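You operate a simulated robot arm through the tools that you are given. There is no shell and no other tool. Be economical: measure what you need, move in short steps, check, and stop when the job is done.

You run a simulated two-armed robot. Do the job below in one go: nothing can be reset, and whatever is moved stays where it is left.

TASK
Take the metal bar from the front strip of the ladle bench and put it on the dry sand in the tray. Put one of the cast sleeves from the top of the mould bench in the floor of the quench basket. Switch the extractor switch on. Put two of the steel pins from the top of the casting bench on the brown iron plate. Fetch the yellow gauge and set it on the top of the round mould. Put two of the cores from the top of the kiln bench on the low shelf of the pattern bench. Do these in any order. Set down upright: core.

The check looks at the end state, three seconds after you hand in, the way a careful person would. Anything else that was tipped, shoved, dropped, spilled or broken makes it a failure.

THE ROBOT
Two 6-joint arms with fingered hands on one trunk, on a base that drives. Base frame: it is fixed to the floor where the robot stands at the start and does not move with it; the origin is under the middle of the robot, x ahead of it, y to its left, z up; the surface under the hand at the start is at about z = 0.8. Readings come in m, rad, newtons and seconds.
The left shoulder is at the start at [0.07, 0.168, 1.404], the right one opposite. With the tool pointing down near the work surface each hand reaches from about 0.38 to 0.66 m from the robot's upright axis, wherever it stands, measured 20 degrees to its own side. Places, roughly: cast sleeve (4x4x4 cm) [-1.5, 0.8, 0.9]; core (4x4x6 cm) [-0.2, 6.8, 0.8]; dry sand in the tray (22x16 cm) [0.74, -1.26, 0.82]; extractor switch [-1.2, -1.4, 0.9]; floor of the quench basket [-1.2, -2.7, 0.8]; iron plate (15x10x2 cm) [-3, 0.5, 0.8]; low shelf of the pattern bench [-3.1, 9.2, 0.2]; metal bar (11x5x3 cm) [0.5, 0.1, 0.8]; steel pin (3x3x7 cm) [-2.9, 0, 0.9]; top of the round mould [-0.5, 3.7, 1.1]; yellow gauge (10x10x7 cm) [-2.9, 0.7, 0.8]. Payload 4 kg a hand.
Tool frame (each hand has its own): the origin (TCP) lies between the finger pads and is the grasp point; the fingertips stand 0.026 m ahead of it; z points along the fingers, y is the line along which they close. Largest opening 0.132 m; the body of the gripper starts 0.073 m behind the TCP. The gripper is a hand of 3 fingers: y runs from the thumb to the fingers, the wrist lies at [0, 0, -0.224] in the tool frame, and closing takes about 1.5 s.
Orientation is that of the tool frame in the base frame, as a unit quaternion [x, y, z, w]. With the fingers straight down and closing along the base's y, the tool's x points along the base's -x, its y along +y and its z along -z.

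THE INTERFACE
- The arms move only by the tool play_rows. It takes "left_increments", "right_increments" or both (then of equal length, played together; a hand with none holds still); each is a list of rows, each a list of 6 numbers: the shift along the tool's x, y, z in m, then the turn, a rotation vector about the tool's x, y, z in rad. In form: [[dx, dy, dz, ax, ay, az], ...]. A call has 1 to 10 rows; each row shifts and turns the commanded pose from where the row before left it, along the tool's axes as they then stand. "left_grip" and "right_grip" are, for a hand that has rows, the gripper command, from -1 (fully open) to 1 (shut), values between in proportion, set as the call begins (left out, the last holds). Rows are played at 5 a second. More than 0.05 m and 0.15 rad between two rows, or a gripper value outside its range, and nothing of the call is played. Where a pose cannot be reached the arm comes as near as it can. A force on the tool above 40 N (or 10 N above the force at the start of the call, whichever is more), or a blocked arm, ends the call early, and 0.2 s more pass. The fingers move at their own pace (about 0.108 m/s each) and stop on an object; they squeeze with about 33 N. The grip force told is the motor's: it shows also when the fingers shut on nothing. Time passes only in rows, and 0.2 s behind the last, so rows that do not move let the fingers close. It gives the time, the measured TCP pose, the force on the tool (base axes), the opening and the grip force at its end, in the units of the frame above (readings bear some noise), with the torque about the TCP (base axes, N m) and any sound that the robot's microphone picked up, and new pictures: "show" is both (left out), scene, wrist or none (wrist: the cameras of the hands that moved).
- Cameras (640 x 400 px; columns grow to the right, rows downward): "scene" is now at [0.1209, 0.0248, 1.6107]; the picture's right is [0.31, -0.95, 0.00], its down [-0.74, -0.24, -0.62] and it looks along [0.59, 0.19, -0.78] (base axes); focal length 268 px, centre (320, 200). "left" rides on the left gripper at [-0.062, 0.003, -0.092] in its tool frame; the picture's right is [-0.05, -1.00, 0.00], its down [0.83, -0.04, -0.56] and it looks along [0.55, -0.03, 0.83] (tool axes); focal length 230 px, centre (320, 200). "right" rides on the right gripper at [0.062, 0.003, -0.092] in its tool frame; the picture's right is [-0.05, 1.00, 0.00], its down [-0.83, -0.04, -0.55] and it looks along [-0.55, -0.03, 0.83] (tool axes); focal length 230 px, centre (320, 200). There is no depth. A picture from a camera that has moved, and an enlarged one, comes with that camera's place and axes in the base frame and with its lens.
- slide_trunk(by): slides the trunk up (or, below 0, down) by that many m; the arms and the scene camera ride with it, the base frame stays. It gives what a move gives, with no picture.
- base_move(legs): drives the robot by 1 to 6 legs, each [ahead, left, turn to the left] in m, m and rad, along the robot's own axes; the way and the turn of a leg run together, so that a leg with both is an arc; at most 1.5 m and 3.142 rad a leg. The arms and the cameras ride along, it lands a little off, and it stops where it bumps. It gives what a move gives, and a new picture of the scene camera.
- grasp_type(shape, hand): the hand has 3 fingers and takes this shape, open, in about a second: jaw (thumb against the fingers, like two jaws); tri (thumb and two fingers); tip (a fingertip pinch); poke (one finger out to press); point (the index stretched); flat (the hand flat); cup (the hand cupped); fist (a fist). The gripper value then closes the fingers along that shape, each until it touches; the sizes above hold for jaw. It gives what a move gives, with no picture.
- pan_tilt(pan, tilt): turns the head with the scene camera to pan (to the left, within 1.501 rad either way) and tilt (down, from -0.506 to 1.204), counted from straight ahead of the robot. It gives what a move gives, and a new picture of the scene camera.
- inspect(camera, box): a new picture of the part [left, top, right, bottom] of that camera's present view, enlarged. No time passes.
- job_done(): hands the job in; it is judged then, once.

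Work in short steps. Places have to be worked out from the pictures, the camera data and where the tool is seen: move nearer, look again, correct. Check each grasp and each placing, and mend what went wrong. You have 217 turns and 260 pictures in all, those below and enlarged ones among them. Open the grippers and draw the arms clear of the work before you hand the job in, unless the task says otherwise; then end with one line.

The tools are called after "Call:" as a command line: name --argument value ..., lists and objects as JSON in quotes. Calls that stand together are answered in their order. play_rows: Moves the arms, as the interface text tells. Its arguments: {"type":"object","properties":{"left_increments":{"type":"array"},"left_grip":{"type":"number"},"right_increments":{"type":"array"},"right_grip":{"type":"number"},"show":{"type":"string","enum":["both","scene","wrist","none"]}},"required":[]} The other tools are called the same way: slide_trunk (by) slides the trunk up or down; grasp_type (shape, hand) gives the hand a shape; base_move (legs) drives the base; pan_tilt (pan, tilt) turns the head that bears the scene camera; inspect (camera, box) takes an enlarged picture of a part of a camera's view; job_done () hands the job in.

At the start:

```text
time_s: 0.0
left_tool_pos: [0.4947, 0.3518, 0.9812]
left_orientation: [0.0, 1.0, 0.0, 0.001]
left_wrist_force: [-0.3, -0.3, -0.6]
left_moment: [-0.01, 0.0, -0.02]
left_opening: 0.132
left_finger_force: 0.1
left_shape: jaw
right_tool_pos: [0.6155, -0.0781, 1.0812]
right_orientation: [0.0, 1.0, 0.0, 0.001]
right_wrist_force: [0.2, -0.3, -0.3]
right_moment: [0.03, -0.03, 0.0]
right_opening: 0.1321
right_finger_force: 0.1
right_shape: jaw
trunk travel left (down, up): [-0.85, 0.09]
robot x, y, heading: [0.0011, -0.0032, 0.003]
head pan, tilt: [0.318, 0.901]
```

scene: 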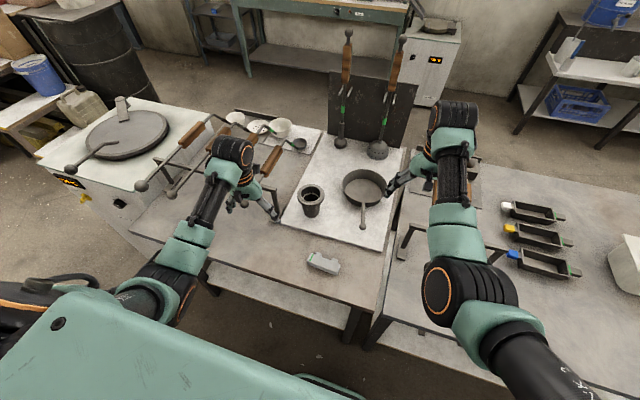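
right: 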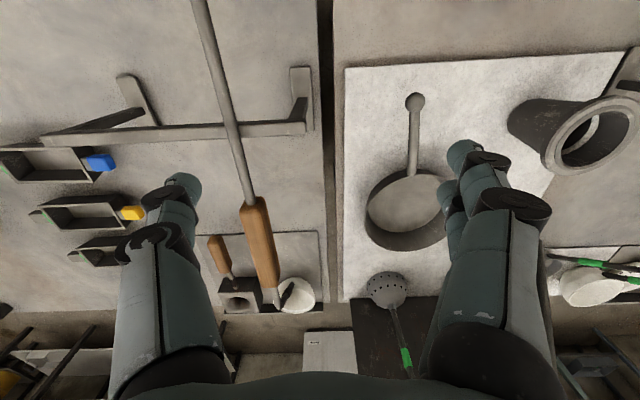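
left: 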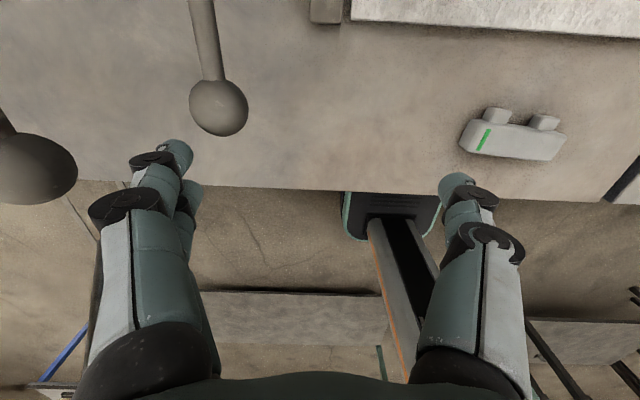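

The bar is at about (0.483, 0.130, 0.81) with its long side along y. I move the left hand over it and start turning it so it closes along x.

Call:
play_rows --left_increments '[[0.002, -0.044, 0, 0, 0, 0], [0.002, -0.044, 0, 0, 0, 0], [0.002, -0.044, 0, 0, 0, 0], [0.002, -0.044, 0, 0, 0, 0], [0.002, -0.044, 0, 0, 0, 0], [0, 0, 0, 0, 0, 0.15], [0, 0, 0, 0, 0, 0.15], [0, 0, 0, 0, 0, 0.15], [0, 0, 0, 0, 0, 0.15], [0, 0, 0, 0, 0, 0.15]]' --show "none"

Call:
play_rows --left_increments '[[0, 0, 0, 0, 0, 0.15], [0, 0, 0, 0, 0, 0.15], [0, 0, 0, 0, 0, 0.15], [0, 0, 0, 0, 0, 0.15], [0, 0, 0, 0, 0, 0.15], [0, 0, 0, 0, 0, 0.07], [0, 0, 0, 0, 0, 0]]'

```text
time_s: 1.4
left_tool_pos: [0.4909, 0.2125, 0.9751]
left_orientation: [0.023, 0.997, 0.073, 0.001]
left_wrist_force: [-0.4, 0.1, -0.2]
left_moment: [-0.02, 0.01, -0.05]
left_opening: 0.132
left_finger_force: 0.1
left_shape: jaw
right_tool_pos: [0.6151, -0.0782, 1.0811]
right_orientation: [0.001, 1.0, -0.001, 0.0]
right_wrist_force: [0.0, 0.2, 0.3]
right_moment: [-0.01, 0.02, 0.01]
right_opening: 0.1318
right_finger_force: 0.0
right_shape: jaw
trunk travel left (down, up): [-0.85, 0.09]
robot x, y, heading: [0.0002, -0.0014, -0.001]
head pan, tilt: [0.318, 0.901]
stopped in row 6 (left hand): the arm was blocked; the commanded pose is now the measured one
```

```text
time_s: 3.0
left_tool_pos: [0.4905, 0.2106, 0.976]
left_orientation: [0.42, 0.905, 0.069, -0.027]
left_wrist_force: [-0.2, 0.1, -0.5]
left_moment: [0.0, 0.0, -0.01]
left_opening: 0.132
left_finger_force: 0.0
left_shape: jaw
right_tool_pos: [0.6149, -0.0782, 1.0817]
right_orientation: [0.0, 1.0, 0.0, 0.0]
right_wrist_force: [-0.6, 0.2, 0.2]
right_moment: [-0.02, 0.01, 0.0]
right_opening: 0.1319
right_finger_force: 0.1
right_shape: jaw
trunk travel left (down, up): [-0.85, 0.09]
robot x, y, heading: [-0.0012, -0.0005, -0.008]
head pan, tilt: [0.318, 0.901]
camera scene: at [0.1208, 0.0249, 1.6107], right [0.31, -0.95, 0.0], down [-0.74, -0.25, -0.62], along [0.59, 0.19, -0.78], focal length 268 px, centre (320, 200)
camera left: at [0.5324, 0.153, 1.0599], right [-0.73, -0.68, -0.11], down [-0.57, 0.52, 0.63], along [-0.37, 0.52, -0.77], focal length 230 px, centre (320, 200)
```

scene: 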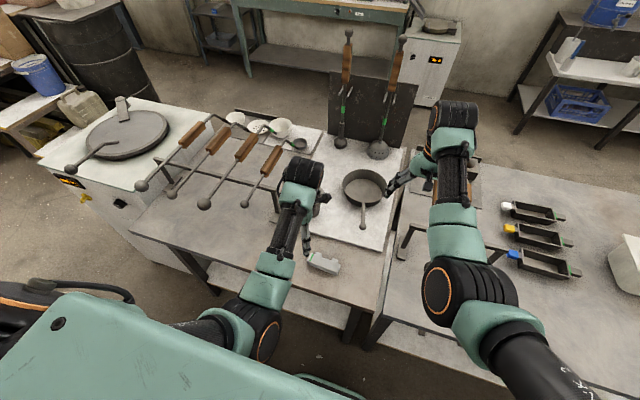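
left: 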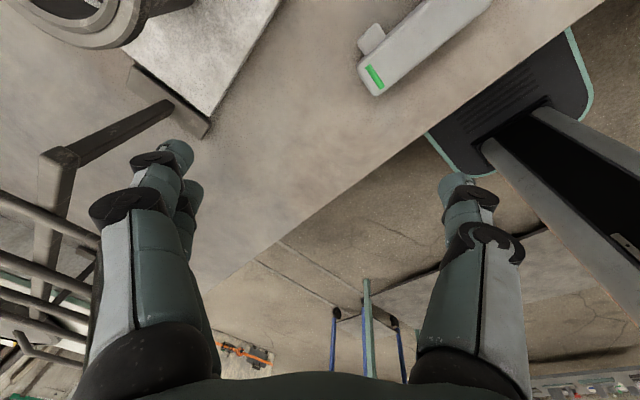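

The hand tilted a bit and stopped short at y=0.21; nothing visible touches it. I level it gently in place to see whether it follows.

Call:
play_rows --left_increments '[[0, 0, 0, 0.034, -0.036, 0], [0, 0, 0, 0.034, -0.036, 0], [0, 0, 0, 0.034, -0.036, 0], [0, 0, 0, 0, 0, 0]]' --show "none"

```text
time_s: 4.0
left_tool_pos: [0.4902, 0.2081, 0.9769]
left_orientation: [0.421, 0.907, -0.002, 0.002]
left_wrist_force: [-0.7, 0.6, 0.1]
left_moment: [0.01, -0.04, 0.0]
left_opening: 0.1321
left_finger_force: 0.1
left_shape: jaw
right_tool_pos: [0.6149, -0.0789, 1.0805]
right_orientation: [0.0, 1.0, 0.0, -0.001]
right_wrist_force: [-0.9, 0.4, 0.9]
right_moment: [-0.02, 0.01, 0.02]
right_opening: 0.1319
right_finger_force: 0.0
right_shape: jaw
trunk travel left (down, up): [-0.85, 0.09]
robot x, y, heading: [0.0014, -0.0019, -0.001]
head pan, tilt: [0.318, 0.901]
```

Level again: the steps were just too fast. I move slower to above the bar and turn by the remaining 0.8 rad (the bar's edge looks about 6° off y).

Call:
play_rows --left_increments '[[-0.014, -0.014, 0, 0, 0, 0], [-0.014, -0.014, 0, 0, 0, 0], [-0.014, -0.014, 0, 0, 0, 0], [-0.014, -0.014, 0, 0, 0, 0], [0, 0, 0, 0, 0, 0.133], [0, 0, 0, 0, 0, 0.133], [0, 0, 0, 0, 0, 0.133], [0, 0, 0, 0, 0, 0.133], [0, 0, 0, 0, 0, 0.133], [0, 0, 0, 0, 0, 0.133]]' --show "wrist"

```text
time_s: 5.1
left_tool_pos: [0.4917, 0.2097, 0.9721]
left_orientation: [0.424, 0.903, 0.068, -0.026]
left_wrist_force: [-0.1, 0.2, -0.7]
left_moment: [0.03, 0.0, -0.01]
left_opening: 0.1319
left_finger_force: 0.0
left_shape: jaw
right_tool_pos: [0.6155, -0.078, 1.0812]
right_orientation: [0.0, 1.0, 0.001, 0.0]
right_wrist_force: [-0.4, -0.8, -0.2]
right_moment: [-0.01, -0.01, -0.01]
right_opening: 0.1319
right_finger_force: 0.0
right_shape: jaw
trunk travel left (down, up): [-0.85, 0.09]
robot x, y, heading: [-0.0021, -0.0016, 0.002]
head pan, tilt: [0.318, 0.901]
stopped in row 5 (left hand): the arm was blocked; the commanded pose is now the measured one
camera left: at [0.5334, 0.1515, 1.0566], right [-0.73, -0.67, -0.11], down [-0.57, 0.52, 0.63], along [-0.37, 0.52, -0.77], focal length 230 px, centre (320, 200)
```

left: 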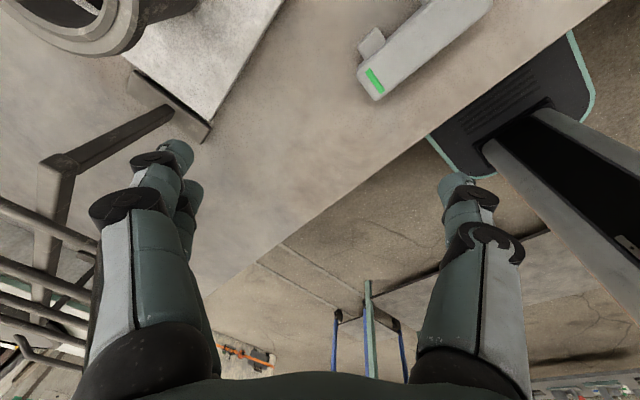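

The left arm is truly limited near y=0.21 (its own side only). I level it, finish its turn, raise the right hand for clearance, then shift the base right.

Call:
play_rows --left_increments '[[0.005, 0.005, 0, 0.034, -0.036, 0], [0.005, 0.005, 0, 0.034, -0.036, 0], [0, 0, 0, 0.034, -0.036, 0], [0, 0, 0, 0, 0, 0], [0, 0, 0, 0, 0, 0.134], [0, 0, 0, 0, 0, 0.134], [0, 0, 0, 0, 0, 0.134], [0, 0, 0, 0, 0, 0.134], [0, 0, 0, 0, 0, 0.134], [0, 0, 0, 0, 0, 0.134]]' --right_increments '[[0, 0, -0.015, 0, 0, 0], [0, 0, -0.015, 0, 0, 0], [0, 0, -0.015, 0, 0, 0], [0, 0, -0.015, 0, 0, 0], [0, 0, -0.015, 0, 0, 0], [0, 0, -0.015, 0, 0, 0], [0.015, 0, 0, 0, 0, 0], [0.015, 0, 0, 0, 0, 0], [0.015, 0, 0, 0, 0, 0], [0.015, 0, 0, 0, 0, 0]]' --show "none"

```text
time_s: 7.3
left_tool_pos: [0.4934, 0.2207, 0.9737]
left_orientation: [0.745, 0.667, -0.002, 0.004]
left_wrist_force: [0.7, 0.1, 0.7]
left_moment: [-0.01, 0.02, 0.01]
left_opening: 0.1317
left_finger_force: 0.1
left_shape: jaw
right_tool_pos: [0.6178, -0.0555, 1.1329]
right_orientation: [0.0, 1.0, 0.0, 0.001]
right_wrist_force: [-0.5, -0.2, -0.5]
right_moment: [0.0, 0.01, 0.01]
right_opening: 0.1319
right_finger_force: 0.2
right_shape: jaw
right hand out of reach, approached as far as the arm can: row 3, 4, 5, 6, 7, 8, 9, 10
trunk travel left (down, up): [-0.85, 0.09]
robot x, y, heading: [-0.0037, 0.0002, 0.002]
head pan, tilt: [0.318, 0.901]
```

Shift the base right by 9 cm so the left hand is over the bar.

Call:
base_move --legs '[[0, -0.09, 0]]'

Call:
play_rows --left_increments '[[0, 0, 0, 0, 0, 0]]' --show "wrist"

```text
time_s: 8.4
left_tool_pos: [0.493, 0.1364, 0.9747]
left_orientation: [0.745, 0.667, -0.003, 0.005]
left_wrist_force: [0.3, 1.0, -0.1]
left_moment: [0.01, 0.01, -0.02]
left_opening: 0.1319
left_finger_force: 0.0
left_shape: jaw
right_tool_pos: [0.6172, -0.1406, 1.1328]
right_orientation: [-0.001, 1.0, -0.002, 0.0]
right_wrist_force: [0.2, -0.5, 0.5]
right_moment: [-0.02, -0.03, 0.02]
right_opening: 0.1319
right_finger_force: 0.1
right_shape: jaw
trunk travel left (down, up): [-0.85, 0.09]
robot x, y, heading: [0.0015, -0.0888, 0.004]
head pan, tilt: [0.318, 0.901]
camera scene: at [0.1208, -0.0583, 1.6106], right [0.31, -0.95, 0.0], down [-0.74, -0.25, -0.62], along [0.59, 0.19, -0.78], focal length 268 px, centre (320, 200)
```

scene: 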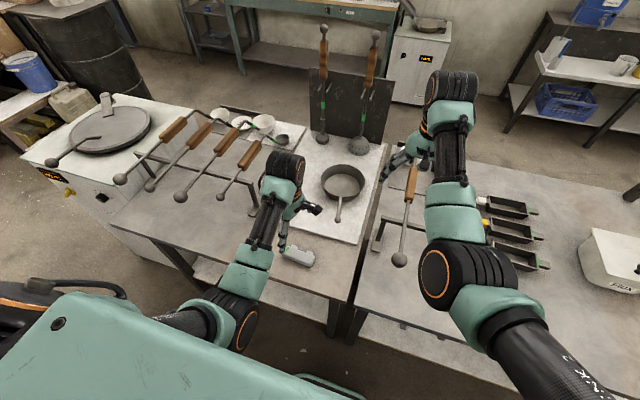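

```text
time_s: 8.8
left_tool_pos: [0.4943, 0.1355, 0.9724]
left_orientation: [0.745, 0.667, -0.001, 0.004]
left_wrist_force: [0.4, 0.3, 0.9]
left_moment: [-0.01, -0.01, 0.0]
left_opening: 0.1323
left_finger_force: 0.1
left_shape: jaw
right_tool_pos: [0.6181, -0.1407, 1.1325]
right_orientation: [-0.002, 1.0, -0.001, 0.0]
right_wrist_force: [0.8, -0.2, 0.0]
right_moment: [-0.01, 0.02, 0.01]
right_opening: 0.132
right_finger_force: 0.0
right_shape: jaw
trunk travel left (down, up): [-0.85, 0.09]
robot x, y, heading: [-0.0003, -0.091, -0.001]
head pan, tilt: [0.318, 0.901]
camera left: at [0.4899, 0.0745, 1.0659], right [-1.0, 0.06, 0.0], down [0.05, 0.84, 0.55], along [0.03, 0.55, -0.84], focal length 230 px, centre (320, 200)
```

left: 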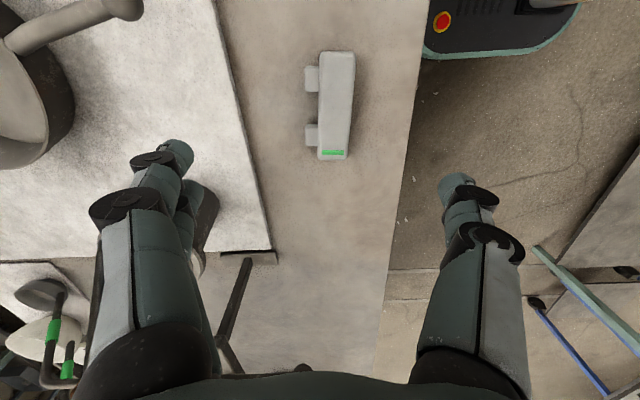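

Bar centre including lugs is about (0.482, 0.124). I centre on it, narrow the fingers, and descend to z≈0.835.

Call:
play_rows --left_increments '[[-0.007, -0.006, 0, 0, 0, 0], [-0.006, -0.005, 0, 0, 0, 0], [0, 0, 0.02, 0, 0, 0], [0, 0, 0.02, 0, 0, 0], [0, 0, 0.02, 0, 0, 0], [0, 0, 0.02, 0, 0, 0], [0, 0, 0.02, 0, 0, 0], [0, 0, 0.02, 0, 0, 0], [0, 0, 0.015, 0, 0, 0], [0, 0, 0, 0, 0, 0]]' --left_grip -0.3 --show "wrist"

```text
time_s: 11.0
left_tool_pos: [0.4815, 0.1216, 0.839]
left_orientation: [0.745, 0.667, -0.001, 0.004]
left_wrist_force: [0.9, -0.2, -0.1]
left_moment: [-0.01, -0.04, 0.04]
left_opening: 0.0863
left_finger_force: 0.1
left_shape: jaw
right_tool_pos: [0.6181, -0.1434, 1.1325]
right_orientation: [-0.001, 1.0, 0.001, 0.0]
right_wrist_force: [-0.2, -0.1, 0.2]
right_moment: [0.0, 0.0, 0.0]
right_opening: 0.132
right_finger_force: 0.0
right_shape: jaw
trunk travel left (down, up): [-0.85, 0.09]
robot x, y, heading: [-0.0015, -0.0872, 0.001]
head pan, tilt: [0.318, 0.901]
camera left: at [0.479, 0.0612, 0.9312], right [-1.0, 0.06, 0.0], down [0.05, 0.83, 0.55], along [0.03, 0.55, -0.84], focal length 230 px, centre (320, 200)
```

left: 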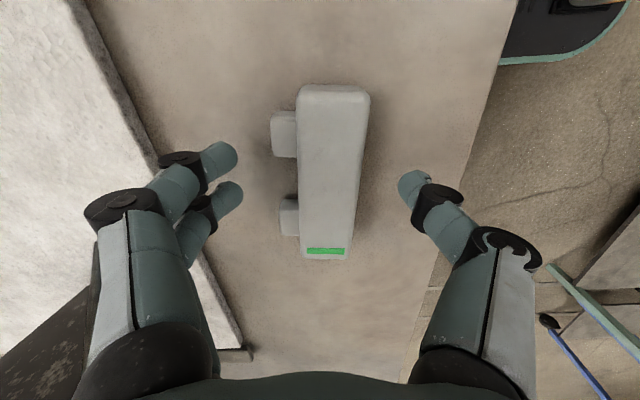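

Fingers straddle the bar nicely. Close.

Call:
play_rows --left_increments '[[0, 0, 0.006, 0, 0, 0], [0, 0, 0, 0, 0, 0], [0, 0, 0, 0, 0, 0], [0, 0, 0, 0, 0, 0], [0, 0, 0, 0, 0, 0], [0, 0, 0, 0, 0, 0], [0, 0, 0, 0, 0, 0]]' --left_grip 1 --show "none"

Call:
play_rows --left_increments '[[0, 0, -0.02, 0, 0, 0], [0, 0, -0.02, 0, 0, 0], [0, 0, -0.02, 0, 0, 0], [0, 0, -0.02, 0, 0, 0], [0, 0, -0.02, 0, 0, 0], [0, 0, -0.02, 0, 0, 0], [0, 0, 0, 0, 0, 0]]' --show "wrist"

```text
time_s: 12.6
left_tool_pos: [0.4819, 0.1205, 0.8325]
left_orientation: [0.745, 0.668, -0.001, 0.004]
left_wrist_force: [-0.1, -0.8, 0.7]
left_moment: [-0.01, -0.06, -0.01]
left_opening: 0.035
left_finger_force: 33.2
left_shape: jaw
right_tool_pos: [0.6169, -0.1423, 1.1314]
right_orientation: [-0.001, 1.0, 0.0, -0.001]
right_wrist_force: [-0.2, -0.1, -0.3]
right_moment: [0.0, -0.02, -0.02]
right_opening: 0.1321
right_finger_force: 0.0
right_shape: jaw
trunk travel left (down, up): [-0.85, 0.09]
robot x, y, heading: [-0.0004, -0.0894, -0.001]
head pan, tilt: [0.318, 0.901]
```

```text
time_s: 14.2
left_tool_pos: [0.4825, 0.1222, 0.9515]
left_orientation: [0.744, 0.668, -0.002, 0.002]
left_wrist_force: [0.8, -0.3, -3.2]
left_moment: [0.02, 0.02, 0.01]
left_opening: 0.0348
left_finger_force: 33.1
left_shape: jaw
right_tool_pos: [0.6177, -0.1414, 1.1332]
right_orientation: [-0.001, 1.0, 0.0, 0.001]
right_wrist_force: [0.0, -1.1, -0.9]
right_moment: [-0.02, 0.0, 0.03]
right_opening: 0.1321
right_finger_force: 0.1
right_shape: jaw
trunk travel left (down, up): [-0.85, 0.09]
robot x, y, heading: [-0.0018, -0.0914, -0.001]
head pan, tilt: [0.318, 0.901]
camera left: at [0.4789, 0.0615, 1.0435], right [-1.0, 0.06, 0.0], down [0.05, 0.83, 0.55], along [0.03, 0.55, -0.84], focal length 230 px, centre (320, 200)
```

left: 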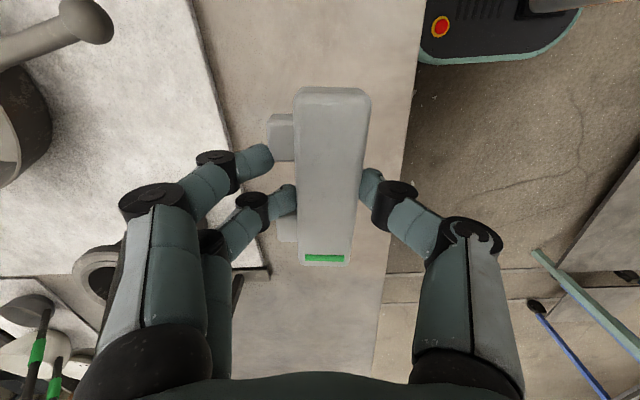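

The bar is held. Now I look right to find the sand tray and how the benches stand.

Call:
pan_tilt --pan -0.9 --tilt 0.6

```text
time_s: 15.6
left_tool_pos: [0.4813, 0.122, 0.9511]
left_orientation: [0.745, 0.667, -0.002, 0.002]
left_wrist_force: [-0.2, -0.4, -3.3]
left_moment: [-0.03, 0.01, -0.01]
left_opening: 0.0348
left_finger_force: 32.6
left_shape: jaw
right_tool_pos: [0.6178, -0.1439, 1.1319]
right_orientation: [0.0, 1.0, 0.001, 0.001]
right_wrist_force: [0.0, -0.5, 0.4]
right_moment: [0.0, -0.05, 0.02]
right_opening: 0.1318
right_finger_force: 0.0
right_shape: jaw
trunk travel left (down, up): [-0.85, 0.09]
robot x, y, heading: [-0.0019, -0.0873, -0.007]
head pan, tilt: [-0.901, 0.6]
camera scene: at [0.1046, -0.156, 1.6355], right [-0.78, -0.62, 0.0], down [-0.35, 0.44, -0.82], along [0.51, -0.65, -0.57], focal length 268 px, centre (320, 200)
```

scene: 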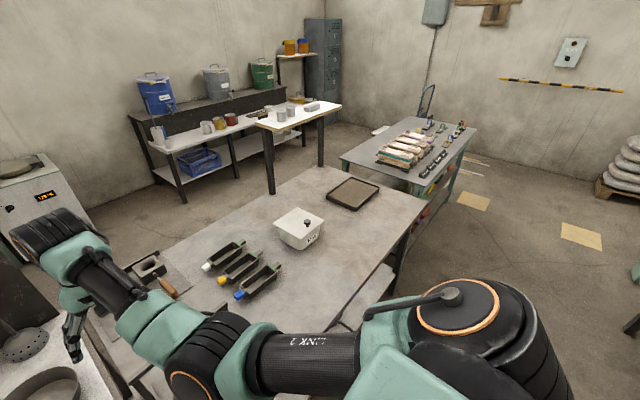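

The tray is at about (0.73, -1.25) as told. I raise the trunk, back off from the bench and drive right.

Call:
slide_trunk --by 0.08

Call:
base_move --legs '[[-0.2, 0, 0], [0, -1.38, 0]]'

```text
time_s: 16.8
left_tool_pos: [0.4818, 0.1218, 1.0314]
left_orientation: [0.745, 0.667, -0.002, 0.003]
left_wrist_force: [0.7, -0.2, -2.8]
left_moment: [-0.03, 0.02, -0.01]
left_opening: 0.0349
left_finger_force: 33.4
left_shape: jaw
right_tool_pos: [0.6177, -0.1431, 1.2131]
right_orientation: [-0.001, 1.0, 0.001, 0.0]
right_wrist_force: [0.0, 0.1, 0.3]
right_moment: [-0.03, 0.0, 0.02]
right_opening: 0.132
right_finger_force: 0.2
right_shape: jaw
trunk travel left (down, up): [-0.93, 0.01]
robot x, y, heading: [0.0013, -0.0923, 0.002]
head pan, tilt: [-0.901, 0.6]
```

```text
time_s: 24.9
left_tool_pos: [0.2789, -1.2732, 1.0321]
left_orientation: [0.746, 0.665, -0.002, 0.003]
left_wrist_force: [-0.7, -0.6, -3.3]
left_moment: [0.0, 0.03, 0.01]
left_opening: 0.0351
left_finger_force: 32.7
left_shape: jaw
right_tool_pos: [0.4143, -1.5382, 1.2124]
right_orientation: [0.001, 1.0, 0.0, 0.0]
right_wrist_force: [0.1, -0.3, 0.1]
right_moment: [-0.01, 0.03, 0.01]
right_opening: 0.132
right_finger_force: 0.0
right_shape: jaw
trunk travel left (down, up): [-0.93, 0.01]
robot x, y, heading: [-0.203, -1.4782, -0.007]
head pan, tilt: [-0.901, 0.6]
camera scene: at [-0.0991, -1.5488, 1.7155], right [-0.79, -0.62, 0.0], down [-0.35, 0.44, -0.83], along [0.51, -0.65, -0.56], focal length 268 px, centre (320, 200)
```

scene: 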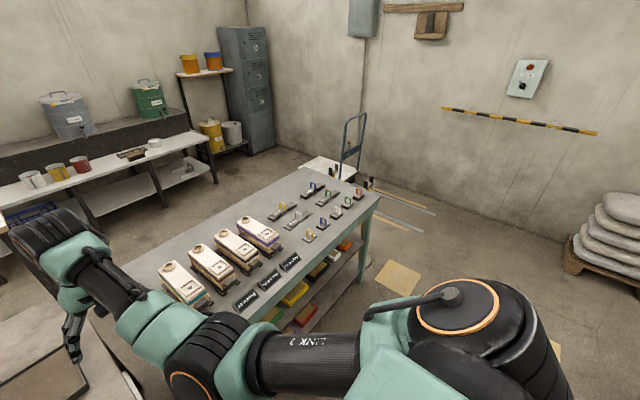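

Now tilt the head down and ahead to see the tray and the bench front edge before moving in.

Call:
pan_tilt --pan 0.2 --tilt 0.95

```text
time_s: 26.2
left_tool_pos: [0.2795, -1.2734, 1.0315]
left_orientation: [0.746, 0.666, -0.002, 0.003]
left_wrist_force: [-0.1, -1.3, -3.0]
left_moment: [-0.03, 0.02, 0.0]
left_opening: 0.0348
left_finger_force: 33.3
left_shape: jaw
right_tool_pos: [0.4155, -1.5395, 1.2123]
right_orientation: [0.001, 1.0, 0.0, 0.0]
right_wrist_force: [-0.2, 0.3, 0.8]
right_moment: [-0.05, 0.0, 0.02]
right_opening: 0.1315
right_finger_force: 0.0
right_shape: jaw
trunk travel left (down, up): [-0.93, 0.01]
robot x, y, heading: [-0.2013, -1.4816, -0.006]
head pan, tilt: [0.201, 0.949]
camera scene: at [-0.0825, -1.4661, 1.6871], right [0.2, -0.98, 0.0], down [-0.8, -0.16, -0.58], along [0.57, 0.11, -0.81], focal length 268 px, centre (320, 200)
```

scene: 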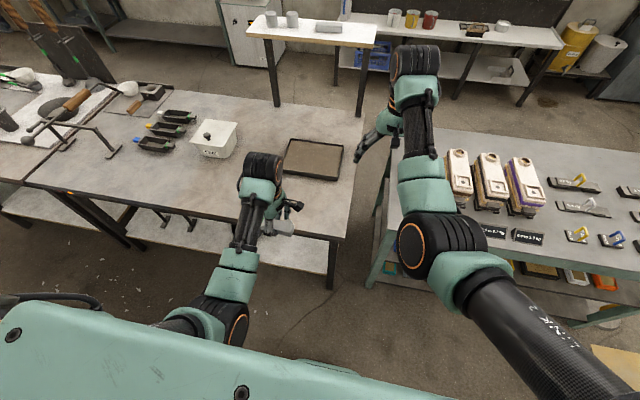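

Bench front edge is at x≈0.38; I drive ahead 0.3 m to x≈0.1.

Call:
base_move --legs '[[0.3, 0.02, 0]]'

```text
time_s: 28.3
left_tool_pos: [0.5739, -1.255, 1.0325]
left_orientation: [0.747, 0.665, -0.001, 0.004]
left_wrist_force: [-0.4, -0.9, -3.2]
left_moment: [-0.04, -0.04, 0.02]
left_opening: 0.0349
left_finger_force: 33.2
left_shape: jaw
right_tool_pos: [0.7088, -1.5211, 1.2135]
right_orientation: [0.003, 1.0, 0.0, 0.0]
right_wrist_force: [-0.9, -0.5, 1.0]
right_moment: [0.0, -0.03, -0.05]
right_opening: 0.132
right_finger_force: 0.1
right_shape: jaw
trunk travel left (down, up): [-0.93, 0.01]
robot x, y, heading: [0.0956, -1.4629, -0.003]
head pan, tilt: [0.201, 0.949]
camera scene: at [0.2109, -1.4475, 1.6874], right [0.19, -0.98, 0.0], down [-0.8, -0.16, -0.58], along [0.57, 0.11, -0.81], focal length 268 px, centre (320, 200)
```

scene: 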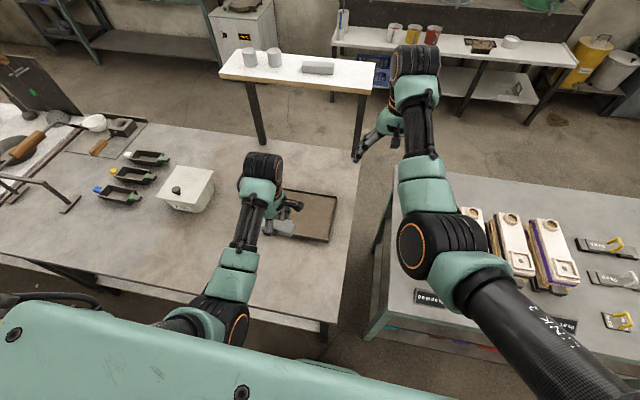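

Tray spans about x 0.64–0.86, y −1.40–−1.12. Move the hand 0.145 ahead, still high.

Call:
play_rows --left_increments '[[0.002, 0.02, 0, 0, 0, 0], [0.002, 0.02, 0, 0, 0, 0], [0.002, 0.02, 0, 0, 0, 0], [0.002, 0.02, 0, 0, 0, 0], [0.002, 0.02, 0, 0, 0, 0], [0.002, 0.02, 0, 0, 0, 0], [0.002, 0.02, 0.02, 0, 0, 0], [0, 0, 0.02, 0, 0, 0], [0, 0, 0.02, 0, 0, 0], [0, 0, 0, 0, 0, 0]]' --show "wrist"

```text
time_s: 30.5
left_tool_pos: [0.7179, -1.2584, 0.9694]
left_orientation: [0.747, 0.665, -0.002, 0.004]
left_wrist_force: [0.3, 0.1, -2.2]
left_moment: [-0.03, -0.01, -0.01]
left_opening: 0.0344
left_finger_force: 33.1
left_shape: jaw
right_tool_pos: [0.7107, -1.5229, 1.2125]
right_orientation: [0.002, 1.0, 0.0, 0.0]
right_wrist_force: [1.4, 0.1, 0.0]
right_moment: [-0.03, -0.05, -0.03]
right_opening: 0.1321
right_finger_force: 0.0
right_shape: jaw
trunk travel left (down, up): [-0.93, 0.01]
robot x, y, heading: [0.0924, -1.4598, -0.004]
head pan, tilt: [0.201, 0.949]
camera left: at [0.7146, -1.3182, 1.0617], right [-1.0, 0.06, 0.0], down [0.05, 0.83, 0.55], along [0.04, 0.55, -0.84], focal length 230 px, centre (320, 200)
```

left: 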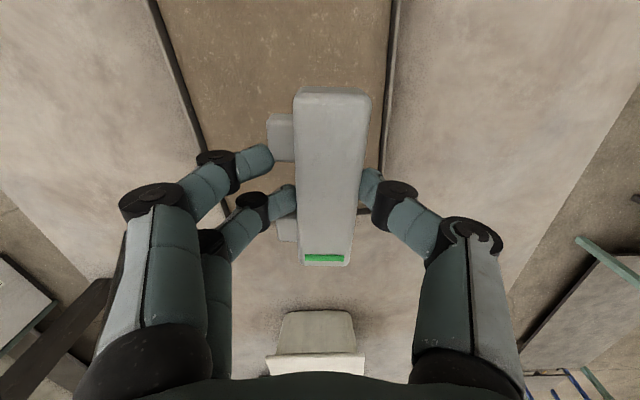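

Tray centre is about (0.758, -1.26). Shift 3 cm ahead and lower to z≈0.857.

Call:
play_rows --left_increments '[[0.002, 0.015, 0, 0, 0, 0], [0.001, 0.013, 0, 0, 0, 0], [0, 0, 0.02, 0, 0, 0], [0, 0, 0.02, 0, 0, 0], [0, 0, 0.02, 0, 0, 0], [0, 0, 0.02, 0, 0, 0], [0, 0, 0.02, 0, 0, 0], [0, 0, 0.011, 0, 0, 0], [0, 0, 0, 0, 0, 0]]' --show "wrist"

```text
time_s: 32.5
left_tool_pos: [0.6874, -1.2551, 0.8962]
left_orientation: [0.747, 0.665, -0.002, 0.003]
left_wrist_force: [-0.4, 0.7, -2.4]
left_moment: [0.0, 0.02, 0.0]
left_opening: 0.0348
left_finger_force: 33.1
left_shape: jaw
left hand out of reach, approached as far as the arm can: row 2, 3, 4, 5, 6, 7, 8
right_tool_pos: [0.7101, -1.5202, 1.2125]
right_orientation: [0.002, 1.0, 0.0, 0.0]
right_wrist_force: [0.4, 0.2, -1.1]
right_moment: [0.02, 0.04, 0.0]
right_opening: 0.132
right_finger_force: 0.2
right_shape: jaw
trunk travel left (down, up): [-0.93, 0.01]
robot x, y, heading: [0.0917, -1.4652, -0.008]
head pan, tilt: [0.201, 0.949]
camera left: at [0.6844, -1.3142, 0.987], right [-1.0, 0.06, 0.0], down [0.05, 0.83, 0.55], along [0.04, 0.55, -0.84], focal length 230 px, centre (320, 200)
```

left: 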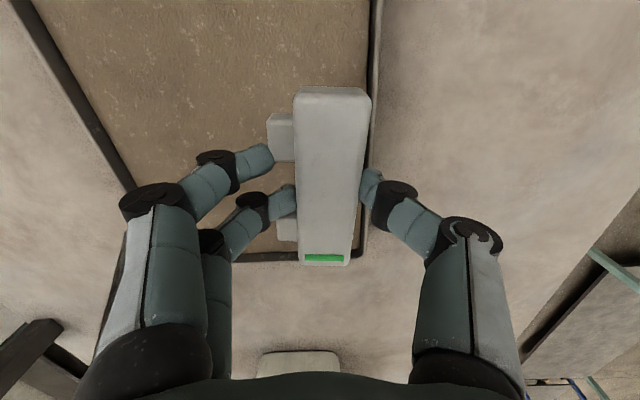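

Out of reach at this trunk height. I raise the hand a little, then lower the trunk and drive 5 cm closer.

Call:
play_rows --left_increments '[[0, 0, -0.02, 0, 0, 0], [0, 0, -0.02, 0, 0, 0], [0, 0, -0.02, 0, 0, 0], [0, 0, -0.02, 0, 0, 0], [0, 0, -0.02, 0, 0, 0], [0, 0, 0, 0, 0, 0]]' --show "none"

Call:
base_move --legs '[[0.05, 0, 0]]'

```text
time_s: 33.9
left_tool_pos: [0.6869, -1.2534, 0.9959]
left_orientation: [0.746, 0.665, -0.002, 0.003]
left_wrist_force: [0.1, 0.3, -2.4]
left_moment: [0.01, -0.02, 0.01]
left_opening: 0.0347
left_finger_force: 33.4
left_shape: jaw
right_tool_pos: [0.711, -1.5213, 1.2123]
right_orientation: [0.002, 1.0, -0.001, 0.0]
right_wrist_force: [-0.3, -0.6, -0.8]
right_moment: [0.0, 0.02, 0.0]
right_opening: 0.132
right_finger_force: 0.0
right_shape: jaw
trunk travel left (down, up): [-0.93, 0.01]
robot x, y, heading: [0.0954, -1.4604, -0.002]
head pan, tilt: [0.201, 0.949]
```

```text
time_s: 34.8
left_tool_pos: [0.7284, -1.2545, 1.0006]
left_orientation: [0.746, 0.665, 0.001, 0.006]
left_wrist_force: [-1.7, -0.1, -2.8]
left_moment: [-0.03, -0.08, 0.03]
left_opening: 0.0345
left_finger_force: 32.8
left_shape: jaw
right_tool_pos: [0.7518, -1.5219, 1.2179]
right_orientation: [0.002, 1.0, 0.0, 0.004]
right_wrist_force: [-1.5, 0.5, 0.2]
right_moment: [-0.02, -0.03, 0.0]
right_opening: 0.1319
right_finger_force: 0.1
right_shape: jaw
trunk travel left (down, up): [-0.93, 0.01]
robot x, y, heading: [0.1469, -1.4598, -0.005]
head pan, tilt: [0.201, 0.949]
camera scene: at [0.2498, -1.4476, 1.6882], right [0.19, -0.98, 0.0], down [-0.79, -0.16, -0.59], along [0.58, 0.11, -0.81], focal length 268 px, centre (320, 200)
```

scene: 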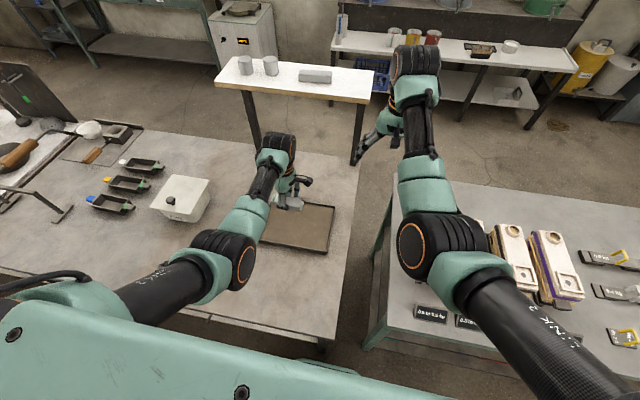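

Now rel. reach is about 0.58. Lower the trunk 0.1 (hand to z≈0.90), then position.

Call:
slide_trunk --by -0.1

Call:
play_rows --left_increments '[[0.001, 0.012, 0, 0, 0, 0], [0.001, 0.012, 0, 0, 0, 0], [0, 0, 0, 0, 0, 0]]' --show "wrist"

```text
time_s: 36.1
left_tool_pos: [0.7341, -1.2544, 0.896]
left_orientation: [0.747, 0.665, -0.002, 0.003]
left_wrist_force: [0.4, -0.8, -2.2]
left_moment: [-0.03, -0.03, 0.0]
left_opening: 0.0344
left_finger_force: 32.7
left_shape: jaw
right_tool_pos: [0.7579, -1.5207, 1.1133]
right_orientation: [0.003, 1.0, 0.001, 0.0]
right_wrist_force: [-0.1, 0.7, 0.3]
right_moment: [-0.03, 0.03, -0.01]
right_opening: 0.1322
right_finger_force: 0.0
right_shape: jaw
trunk travel left (down, up): [-0.83, 0.11]
robot x, y, heading: [0.1436, -1.4605, -0.004]
head pan, tilt: [0.201, 0.949]
```

```text
time_s: 37.0
left_tool_pos: [0.76, -1.2556, 0.8946]
left_orientation: [0.746, 0.665, -0.003, 0.002]
left_wrist_force: [0.1, 0.0, -3.1]
left_moment: [-0.04, -0.02, 0.0]
left_opening: 0.0343
left_finger_force: 32.6
left_shape: jaw
right_tool_pos: [0.7603, -1.52, 1.1127]
right_orientation: [0.002, 1.0, 0.0, 0.0]
right_wrist_force: [0.3, 0.4, -0.8]
right_moment: [-0.01, 0.0, -0.03]
right_opening: 0.1319
right_finger_force: 0.2
right_shape: jaw
trunk travel left (down, up): [-0.83, 0.11]
robot x, y, heading: [0.1433, -1.464, -0.006]
head pan, tilt: [0.201, 0.949]
camera left: at [0.7572, -1.316, 0.9862], right [-1.0, 0.06, 0.0], down [0.05, 0.83, 0.55], along [0.04, 0.55, -0.84], focal length 230 px, centre (320, 200)
```

left: 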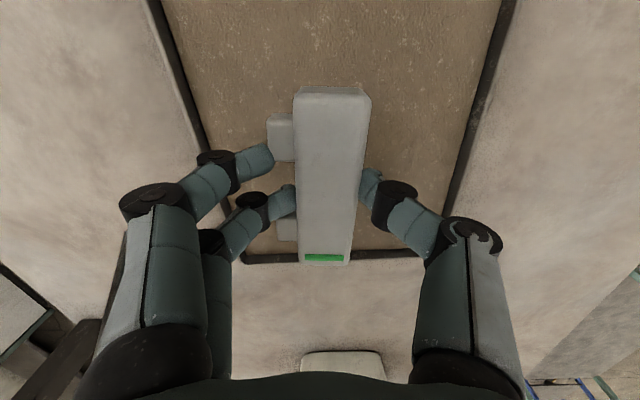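

Centred over the sand. Lower to contact height and release.

Call:
play_rows --left_increments '[[-0.012, 0, 0.01, 0, 0, 0], [0, 0, 0.01, 0, 0, 0], [0, 0, 0.008, 0, 0, 0], [0, 0, 0.006, 0, 0, 0], [0, 0, 0.005, 0, 0, 0], [0, 0, 0, 0, 0, 0]]' --show "none"

```text
time_s: 38.4
left_tool_pos: [0.7597, -1.2677, 0.857]
left_orientation: [0.747, 0.665, -0.003, 0.003]
left_wrist_force: [0.1, 0.9, -3.3]
left_moment: [-0.01, -0.01, 0.04]
left_opening: 0.0348
left_finger_force: 33.1
left_shape: jaw
right_tool_pos: [0.7599, -1.5224, 1.1126]
right_orientation: [0.004, 1.0, 0.0, 0.0]
right_wrist_force: [0.1, -0.7, -0.1]
right_moment: [-0.02, 0.02, 0.02]
right_opening: 0.1319
right_finger_force: 0.1
right_shape: jaw
trunk travel left (down, up): [-0.83, 0.11]
robot x, y, heading: [0.1438, -1.4633, 0.003]
head pan, tilt: [0.201, 0.949]
```

Not touching yet (force unchanged). Go down in 2 mm steps until contact.

Call:
play_rows --left_increments '[[0, 0, 0.002, 0, 0, 0], [0, 0, 0.002, 0, 0, 0], [0, 0, 0.002, 0, 0, 0], [0, 0, 0.002, 0, 0, 0]]' --show "wrist"

```text
time_s: 39.4
left_tool_pos: [0.7587, -1.2673, 0.8515]
left_orientation: [0.746, 0.666, 0.002, 0.005]
left_wrist_force: [0.1, 2.0, 17.9]
left_moment: [0.05, 0.0, -0.02]
left_opening: 0.0351
left_finger_force: 32.6
left_shape: jaw
right_tool_pos: [0.7567, -1.5228, 1.1134]
right_orientation: [0.003, 1.0, 0.001, 0.001]
right_wrist_force: [0.1, 0.4, 1.0]
right_moment: [-0.01, 0.01, 0.01]
right_opening: 0.132
right_finger_force: 0.1
right_shape: jaw
trunk travel left (down, up): [-0.83, 0.11]
robot x, y, heading: [0.1456, -1.4596, -0.004]
head pan, tilt: [0.201, 0.949]
camera left: at [0.755, -1.3282, 0.9446], right [-1.0, 0.06, -0.01], down [0.05, 0.83, 0.55], along [0.04, 0.55, -0.83], focal length 230 px, centre (320, 200)
```

left: 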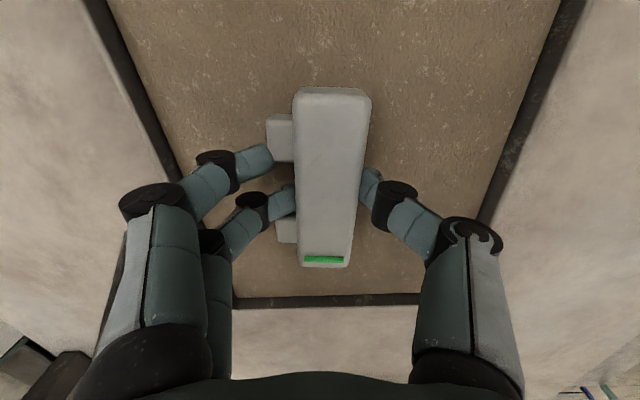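

Contact made. Open moderately and lift straight up.

Call:
play_rows --left_increments '[[0, 0, -0.002, 0, 0, 0], [0, 0, 0, 0, 0, 0], [0, 0, 0, 0, 0, 0], [0, 0, 0, 0, 0, 0]]' --left_grip -0.2 --show "none"

Call:
play_rows --left_increments '[[0, 0, -0.015, 0, 0, 0], [0, 0, -0.02, 0, 0, 0], [0, 0, -0.02, 0, 0, 0], [0, 0, -0.02, 0, 0, 0], [0, 0, -0.02, 0, 0, 0], [0, 0, -0.02, 0, 0, 0], [0, -0.02, 0, 0, 0, 0], [0, -0.02, 0, 0, 0, 0], [0, -0.02, 0, 0, 0, 0], [0, -0.02, 0, 0, 0, 0]]' --show "both"

```text
time_s: 40.4
left_tool_pos: [0.7574, -1.2683, 0.8493]
left_orientation: [0.746, 0.666, -0.002, 0.001]
left_wrist_force: [-0.1, -0.5, 0.1]
left_moment: [0.02, 0.01, 0.0]
left_opening: 0.0787
left_finger_force: 0.1
left_shape: jaw
right_tool_pos: [0.7602, -1.5218, 1.1129]
right_orientation: [0.002, 1.0, 0.0, 0.0]
right_wrist_force: [-0.4, 0.0, -0.2]
right_moment: [0.0, -0.02, -0.01]
right_opening: 0.1317
right_finger_force: 0.0
right_shape: jaw
trunk travel left (down, up): [-0.83, 0.11]
robot x, y, heading: [0.1462, -1.463, -0.01]
head pan, tilt: [0.201, 0.949]
```

```text
time_s: 42.5
left_tool_pos: [0.6774, -1.2573, 0.9641]
left_orientation: [0.747, 0.665, -0.001, 0.004]
left_wrist_force: [-0.2, 0.0, 0.2]
left_moment: [-0.02, 0.0, -0.01]
left_opening: 0.0789
left_finger_force: 0.1
left_shape: jaw
right_tool_pos: [0.7581, -1.5217, 1.1128]
right_orientation: [0.003, 1.0, 0.0, 0.001]
right_wrist_force: [0.0, 0.0, 0.0]
right_moment: [-0.02, -0.01, 0.02]
right_opening: 0.1318
right_finger_force: 0.1
right_shape: jaw
trunk travel left (down, up): [-0.83, 0.11]
robot x, y, heading: [0.1414, -1.4595, -0.007]
head pan, tilt: [0.201, 0.949]
camera scene: at [0.262, -1.4477, 1.5872], right [0.19, -0.98, 0.0], down [-0.8, -0.16, -0.58], along [0.57, 0.11, -0.81], focal length 268 px, centre (320, 200)
camera left: at [0.6749, -1.3178, 1.0564], right [-1.0, 0.06, 0.0], down [0.05, 0.83, 0.55], along [0.04, 0.55, -0.84], focal length 230 px, centre (320, 200)
```

scene: 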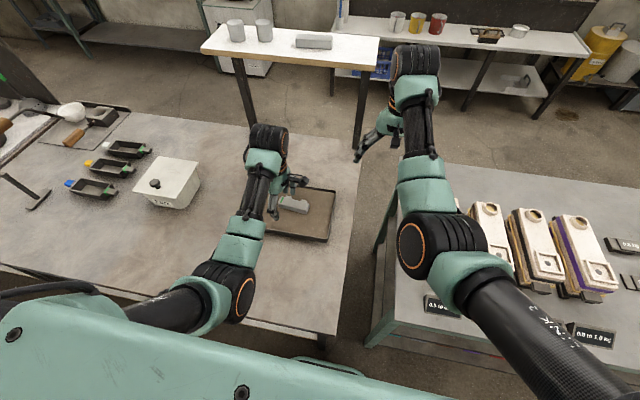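
left: 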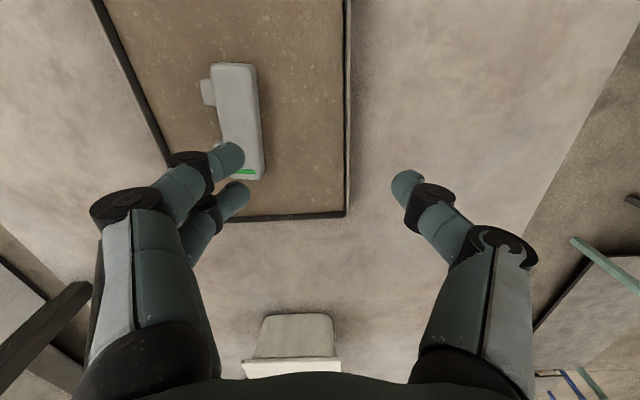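

The bar lies on the sand. Next I pull the arms in a bit and back off, then turn around to look at the extractor.

Call:
play_rows --left_increments '[[0, -0.01, 0, 0, 0, 0], [0, -0.01, 0, 0, 0, 0], [0, -0.01, 0, 0, 0, 0], [0, -0.01, 0, 0, 0, 0], [0, -0.01, 0, 0, 0, 0], [0, -0.01, 0, 0, 0, 0], [0, -0.01, 0, 0, 0, 0], [0, 0, 0, 0, 0, 0]]' --right_increments '[[0.015, -0.02, 0.01, 0, 0, 0], [0.02, -0.02, 0.01, 0, 0, 0], [0.02, -0.02, 0.01, 0, 0, 0], [0.02, -0.02, 0.01, 0, 0, 0], [0.02, -0.02, 0.01, 0, 0, 0], [0.02, -0.02, 0.01, 0, 0, 0], [0.02, 0, 0, 0, 0, 0], [0.02, 0, 0, 0, 0, 0]]' --show "none"

Call:
base_move --legs '[[-0.45, 0, 0]]'

Call:
pan_tilt --pan 1.5 --tilt 0.35

Call:
pan_tilt --pan -1.5 --tilt 0.35

```text
time_s: 44.4
left_tool_pos: [0.61, -1.2503, 0.9633]
left_orientation: [0.748, 0.664, -0.001, 0.003]
left_wrist_force: [-0.5, -0.7, 0.0]
left_moment: [0.03, 0.0, 0.0]
left_opening: 0.0787
left_finger_force: 0.0
left_shape: jaw
right_tool_pos: [0.6658, -1.6335, 1.0061]
right_orientation: [0.007, 1.0, -0.012, 0.019]
right_wrist_force: [1.0, -0.1, 0.1]
right_moment: [-0.01, 0.0, 0.01]
right_opening: 0.1322
right_finger_force: 0.0
right_shape: jaw
right hand out of reach, approached as far as the arm can: row 1, 2, 3, 4, 5, 6, 7, 8
trunk travel left (down, up): [-0.83, 0.11]
robot x, y, heading: [0.1445, -1.4637, -0.005]
head pan, tilt: [0.201, 0.949]
```

```text
time_s: 47.1
left_tool_pos: [0.1505, -1.2473, 0.9619]
left_orientation: [0.748, 0.664, -0.002, 0.005]
left_wrist_force: [-0.8, -0.4, -1.0]
left_moment: [-0.02, 0.0, -0.03]
left_opening: 0.0788
left_finger_force: 0.0
left_shape: jaw
right_tool_pos: [0.1999, -1.6344, 0.9979]
right_orientation: [0.009, 1.0, -0.013, 0.011]
right_wrist_force: [-0.6, 0.6, 0.6]
right_moment: [0.01, 0.03, 0.01]
right_opening: 0.1319
right_finger_force: 0.0
right_shape: jaw
trunk travel left (down, up): [-0.83, 0.11]
robot x, y, heading: [-0.3186, -1.4624, -0.006]
head pan, tilt: [0.201, 0.949]
camera scene: at [-0.1961, -1.4452, 1.587], right [0.19, -0.98, 0.0], down [-0.8, -0.16, -0.58], along [0.57, 0.11, -0.81], focal length 268 px, centre (320, 200)
```

scene: 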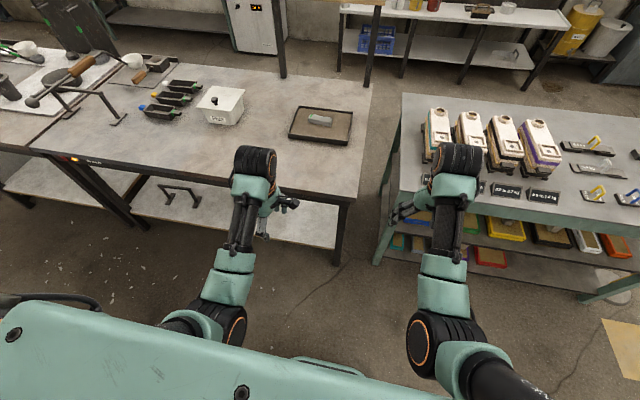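

```text
time_s: 48.6
left_tool_pos: [0.1501, -1.248, 0.9622]
left_orientation: [0.747, 0.665, -0.001, 0.003]
left_wrist_force: [0.2, -0.2, -0.7]
left_moment: [-0.03, 0.01, 0.0]
left_opening: 0.0787
left_finger_force: 0.1
left_shape: jaw
right_tool_pos: [0.1997, -1.6357, 0.9991]
right_orientation: [0.009, 1.0, -0.016, 0.011]
right_wrist_force: [-1.3, 0.7, -0.3]
right_moment: [0.02, 0.01, 0.0]
right_opening: 0.1318
right_finger_force: 0.0
right_shape: jaw
trunk travel left (down, up): [-0.83, 0.11]
robot x, y, heading: [-0.317, -1.4595, -0.002]
head pan, tilt: [1.499, 0.351]
camera scene: at [-0.2615, -1.3664, 1.6383], right [1.0, -0.08, 0.0], down [-0.03, -0.34, -0.94], along [0.07, 0.94, -0.34], focal length 268 px, centre (320, 200)
```

scene: 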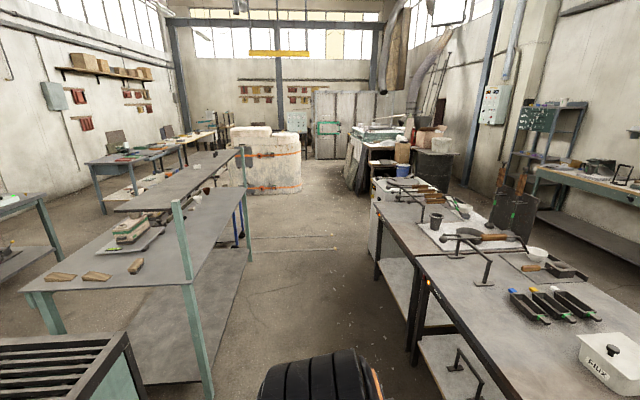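

```text
time_s: 51.2
left_tool_pos: [0.151, -1.2472, 0.9622]
left_orientation: [0.747, 0.665, -0.001, 0.004]
left_wrist_force: [-0.7, 0.3, 0.5]
left_moment: [0.01, 0.01, 0.05]
left_opening: 0.0785
left_finger_force: 0.0
left_shape: jaw
right_tool_pos: [0.1994, -1.6368, 0.9967]
right_orientation: [0.009, 1.0, -0.016, 0.012]
right_wrist_force: [0.1, 0.1, 0.0]
right_moment: [0.01, 0.01, 0.0]
right_opening: 0.132
right_finger_force: 0.0
right_shape: jaw
trunk travel left (down, up): [-0.83, 0.11]
robot x, y, heading: [-0.319, -1.4621, -0.008]
head pan, tilt: [-1.499, 0.351]
camera scene: at [-0.2627, -1.5521, 1.6383], right [-1.0, -0.07, 0.0], down [-0.02, 0.34, -0.94], along [0.06, -0.94, -0.34], focal length 268 px, centre (320, 200)
```

scene: 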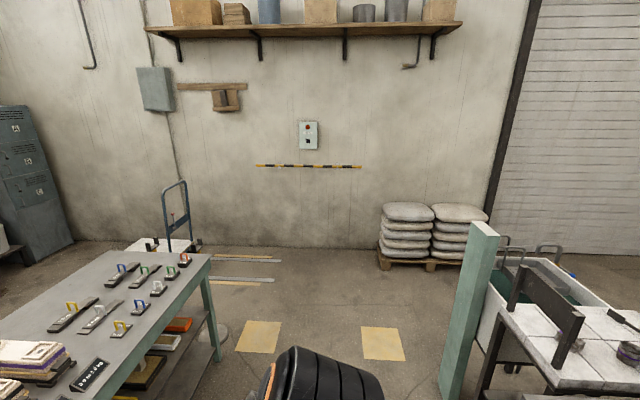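

Aisle is open around me. I turn left by 90° (clear sweep) and look further left toward the extractor bench.

Call:
base_move --legs '[[0, 0, 1.5708]]'

Call:
pan_tilt --pan 1.3 --tilt 0.5

```text
time_s: 55.4
left_tool_pos: [-0.528, -0.9912, 0.9627]
left_orientation: [0.062, 0.998, 0.002, 0.004]
left_wrist_force: [-0.3, -0.4, 0.4]
left_moment: [-0.01, -0.02, 0.0]
left_opening: 0.079
left_finger_force: 0.2
left_shape: jaw
right_tool_pos: [-0.1389, -0.9435, 0.9984]
right_orientation: [-0.699, 0.715, -0.004, 0.019]
right_wrist_force: [0.5, 0.1, 0.2]
right_moment: [0.01, -0.01, 0.02]
right_opening: 0.1319
right_finger_force: 0.2
right_shape: jaw
trunk travel left (down, up): [-0.83, 0.11]
robot x, y, heading: [-0.32, -1.465, 1.561]
head pan, tilt: [-1.499, 0.351]
camera scene: at [-0.2254, -1.4031, 1.6383], right [0.06, -1.0, 0.0], down [-0.34, -0.02, -0.94], along [0.94, 0.06, -0.34], focal length 268 px, centre (320, 200)
```

scene: 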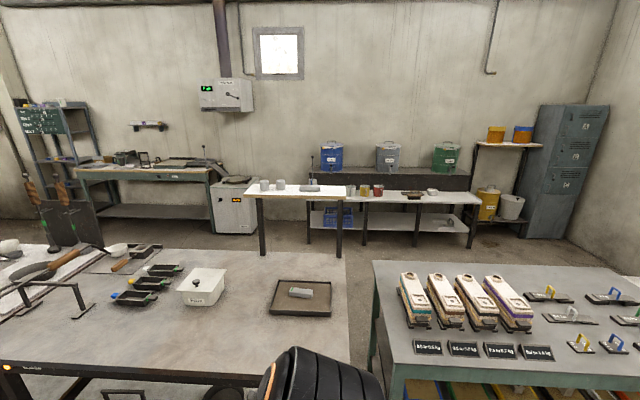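

```text
time_s: 57.9
left_tool_pos: [-0.5284, -0.9915, 0.9633]
left_orientation: [0.061, 0.998, 0.002, 0.004]
left_wrist_force: [0.1, -0.1, 0.4]
left_moment: [-0.03, 0.03, -0.02]
left_opening: 0.0787
left_finger_force: 0.0
left_shape: jaw
right_tool_pos: [-0.1387, -0.9432, 0.9989]
right_orientation: [-0.699, 0.715, -0.003, 0.019]
right_wrist_force: [-0.9, -0.5, 0.7]
right_moment: [0.0, 0.0, -0.03]
right_opening: 0.1321
right_finger_force: 0.1
right_shape: jaw
trunk travel left (down, up): [-0.83, 0.11]
robot x, y, heading: [-0.3185, -1.4642, 1.562]
head pan, tilt: [1.3, 0.499]
camera scene: at [-0.4059, -1.3833, 1.6246], right [0.28, 0.96, 0.0], down [0.46, -0.13, -0.88], along [-0.84, 0.24, -0.48], focal length 268 px, centre (320, 200)
```

scene: 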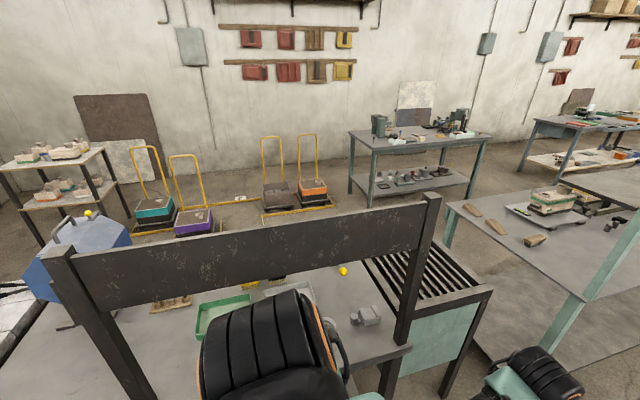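

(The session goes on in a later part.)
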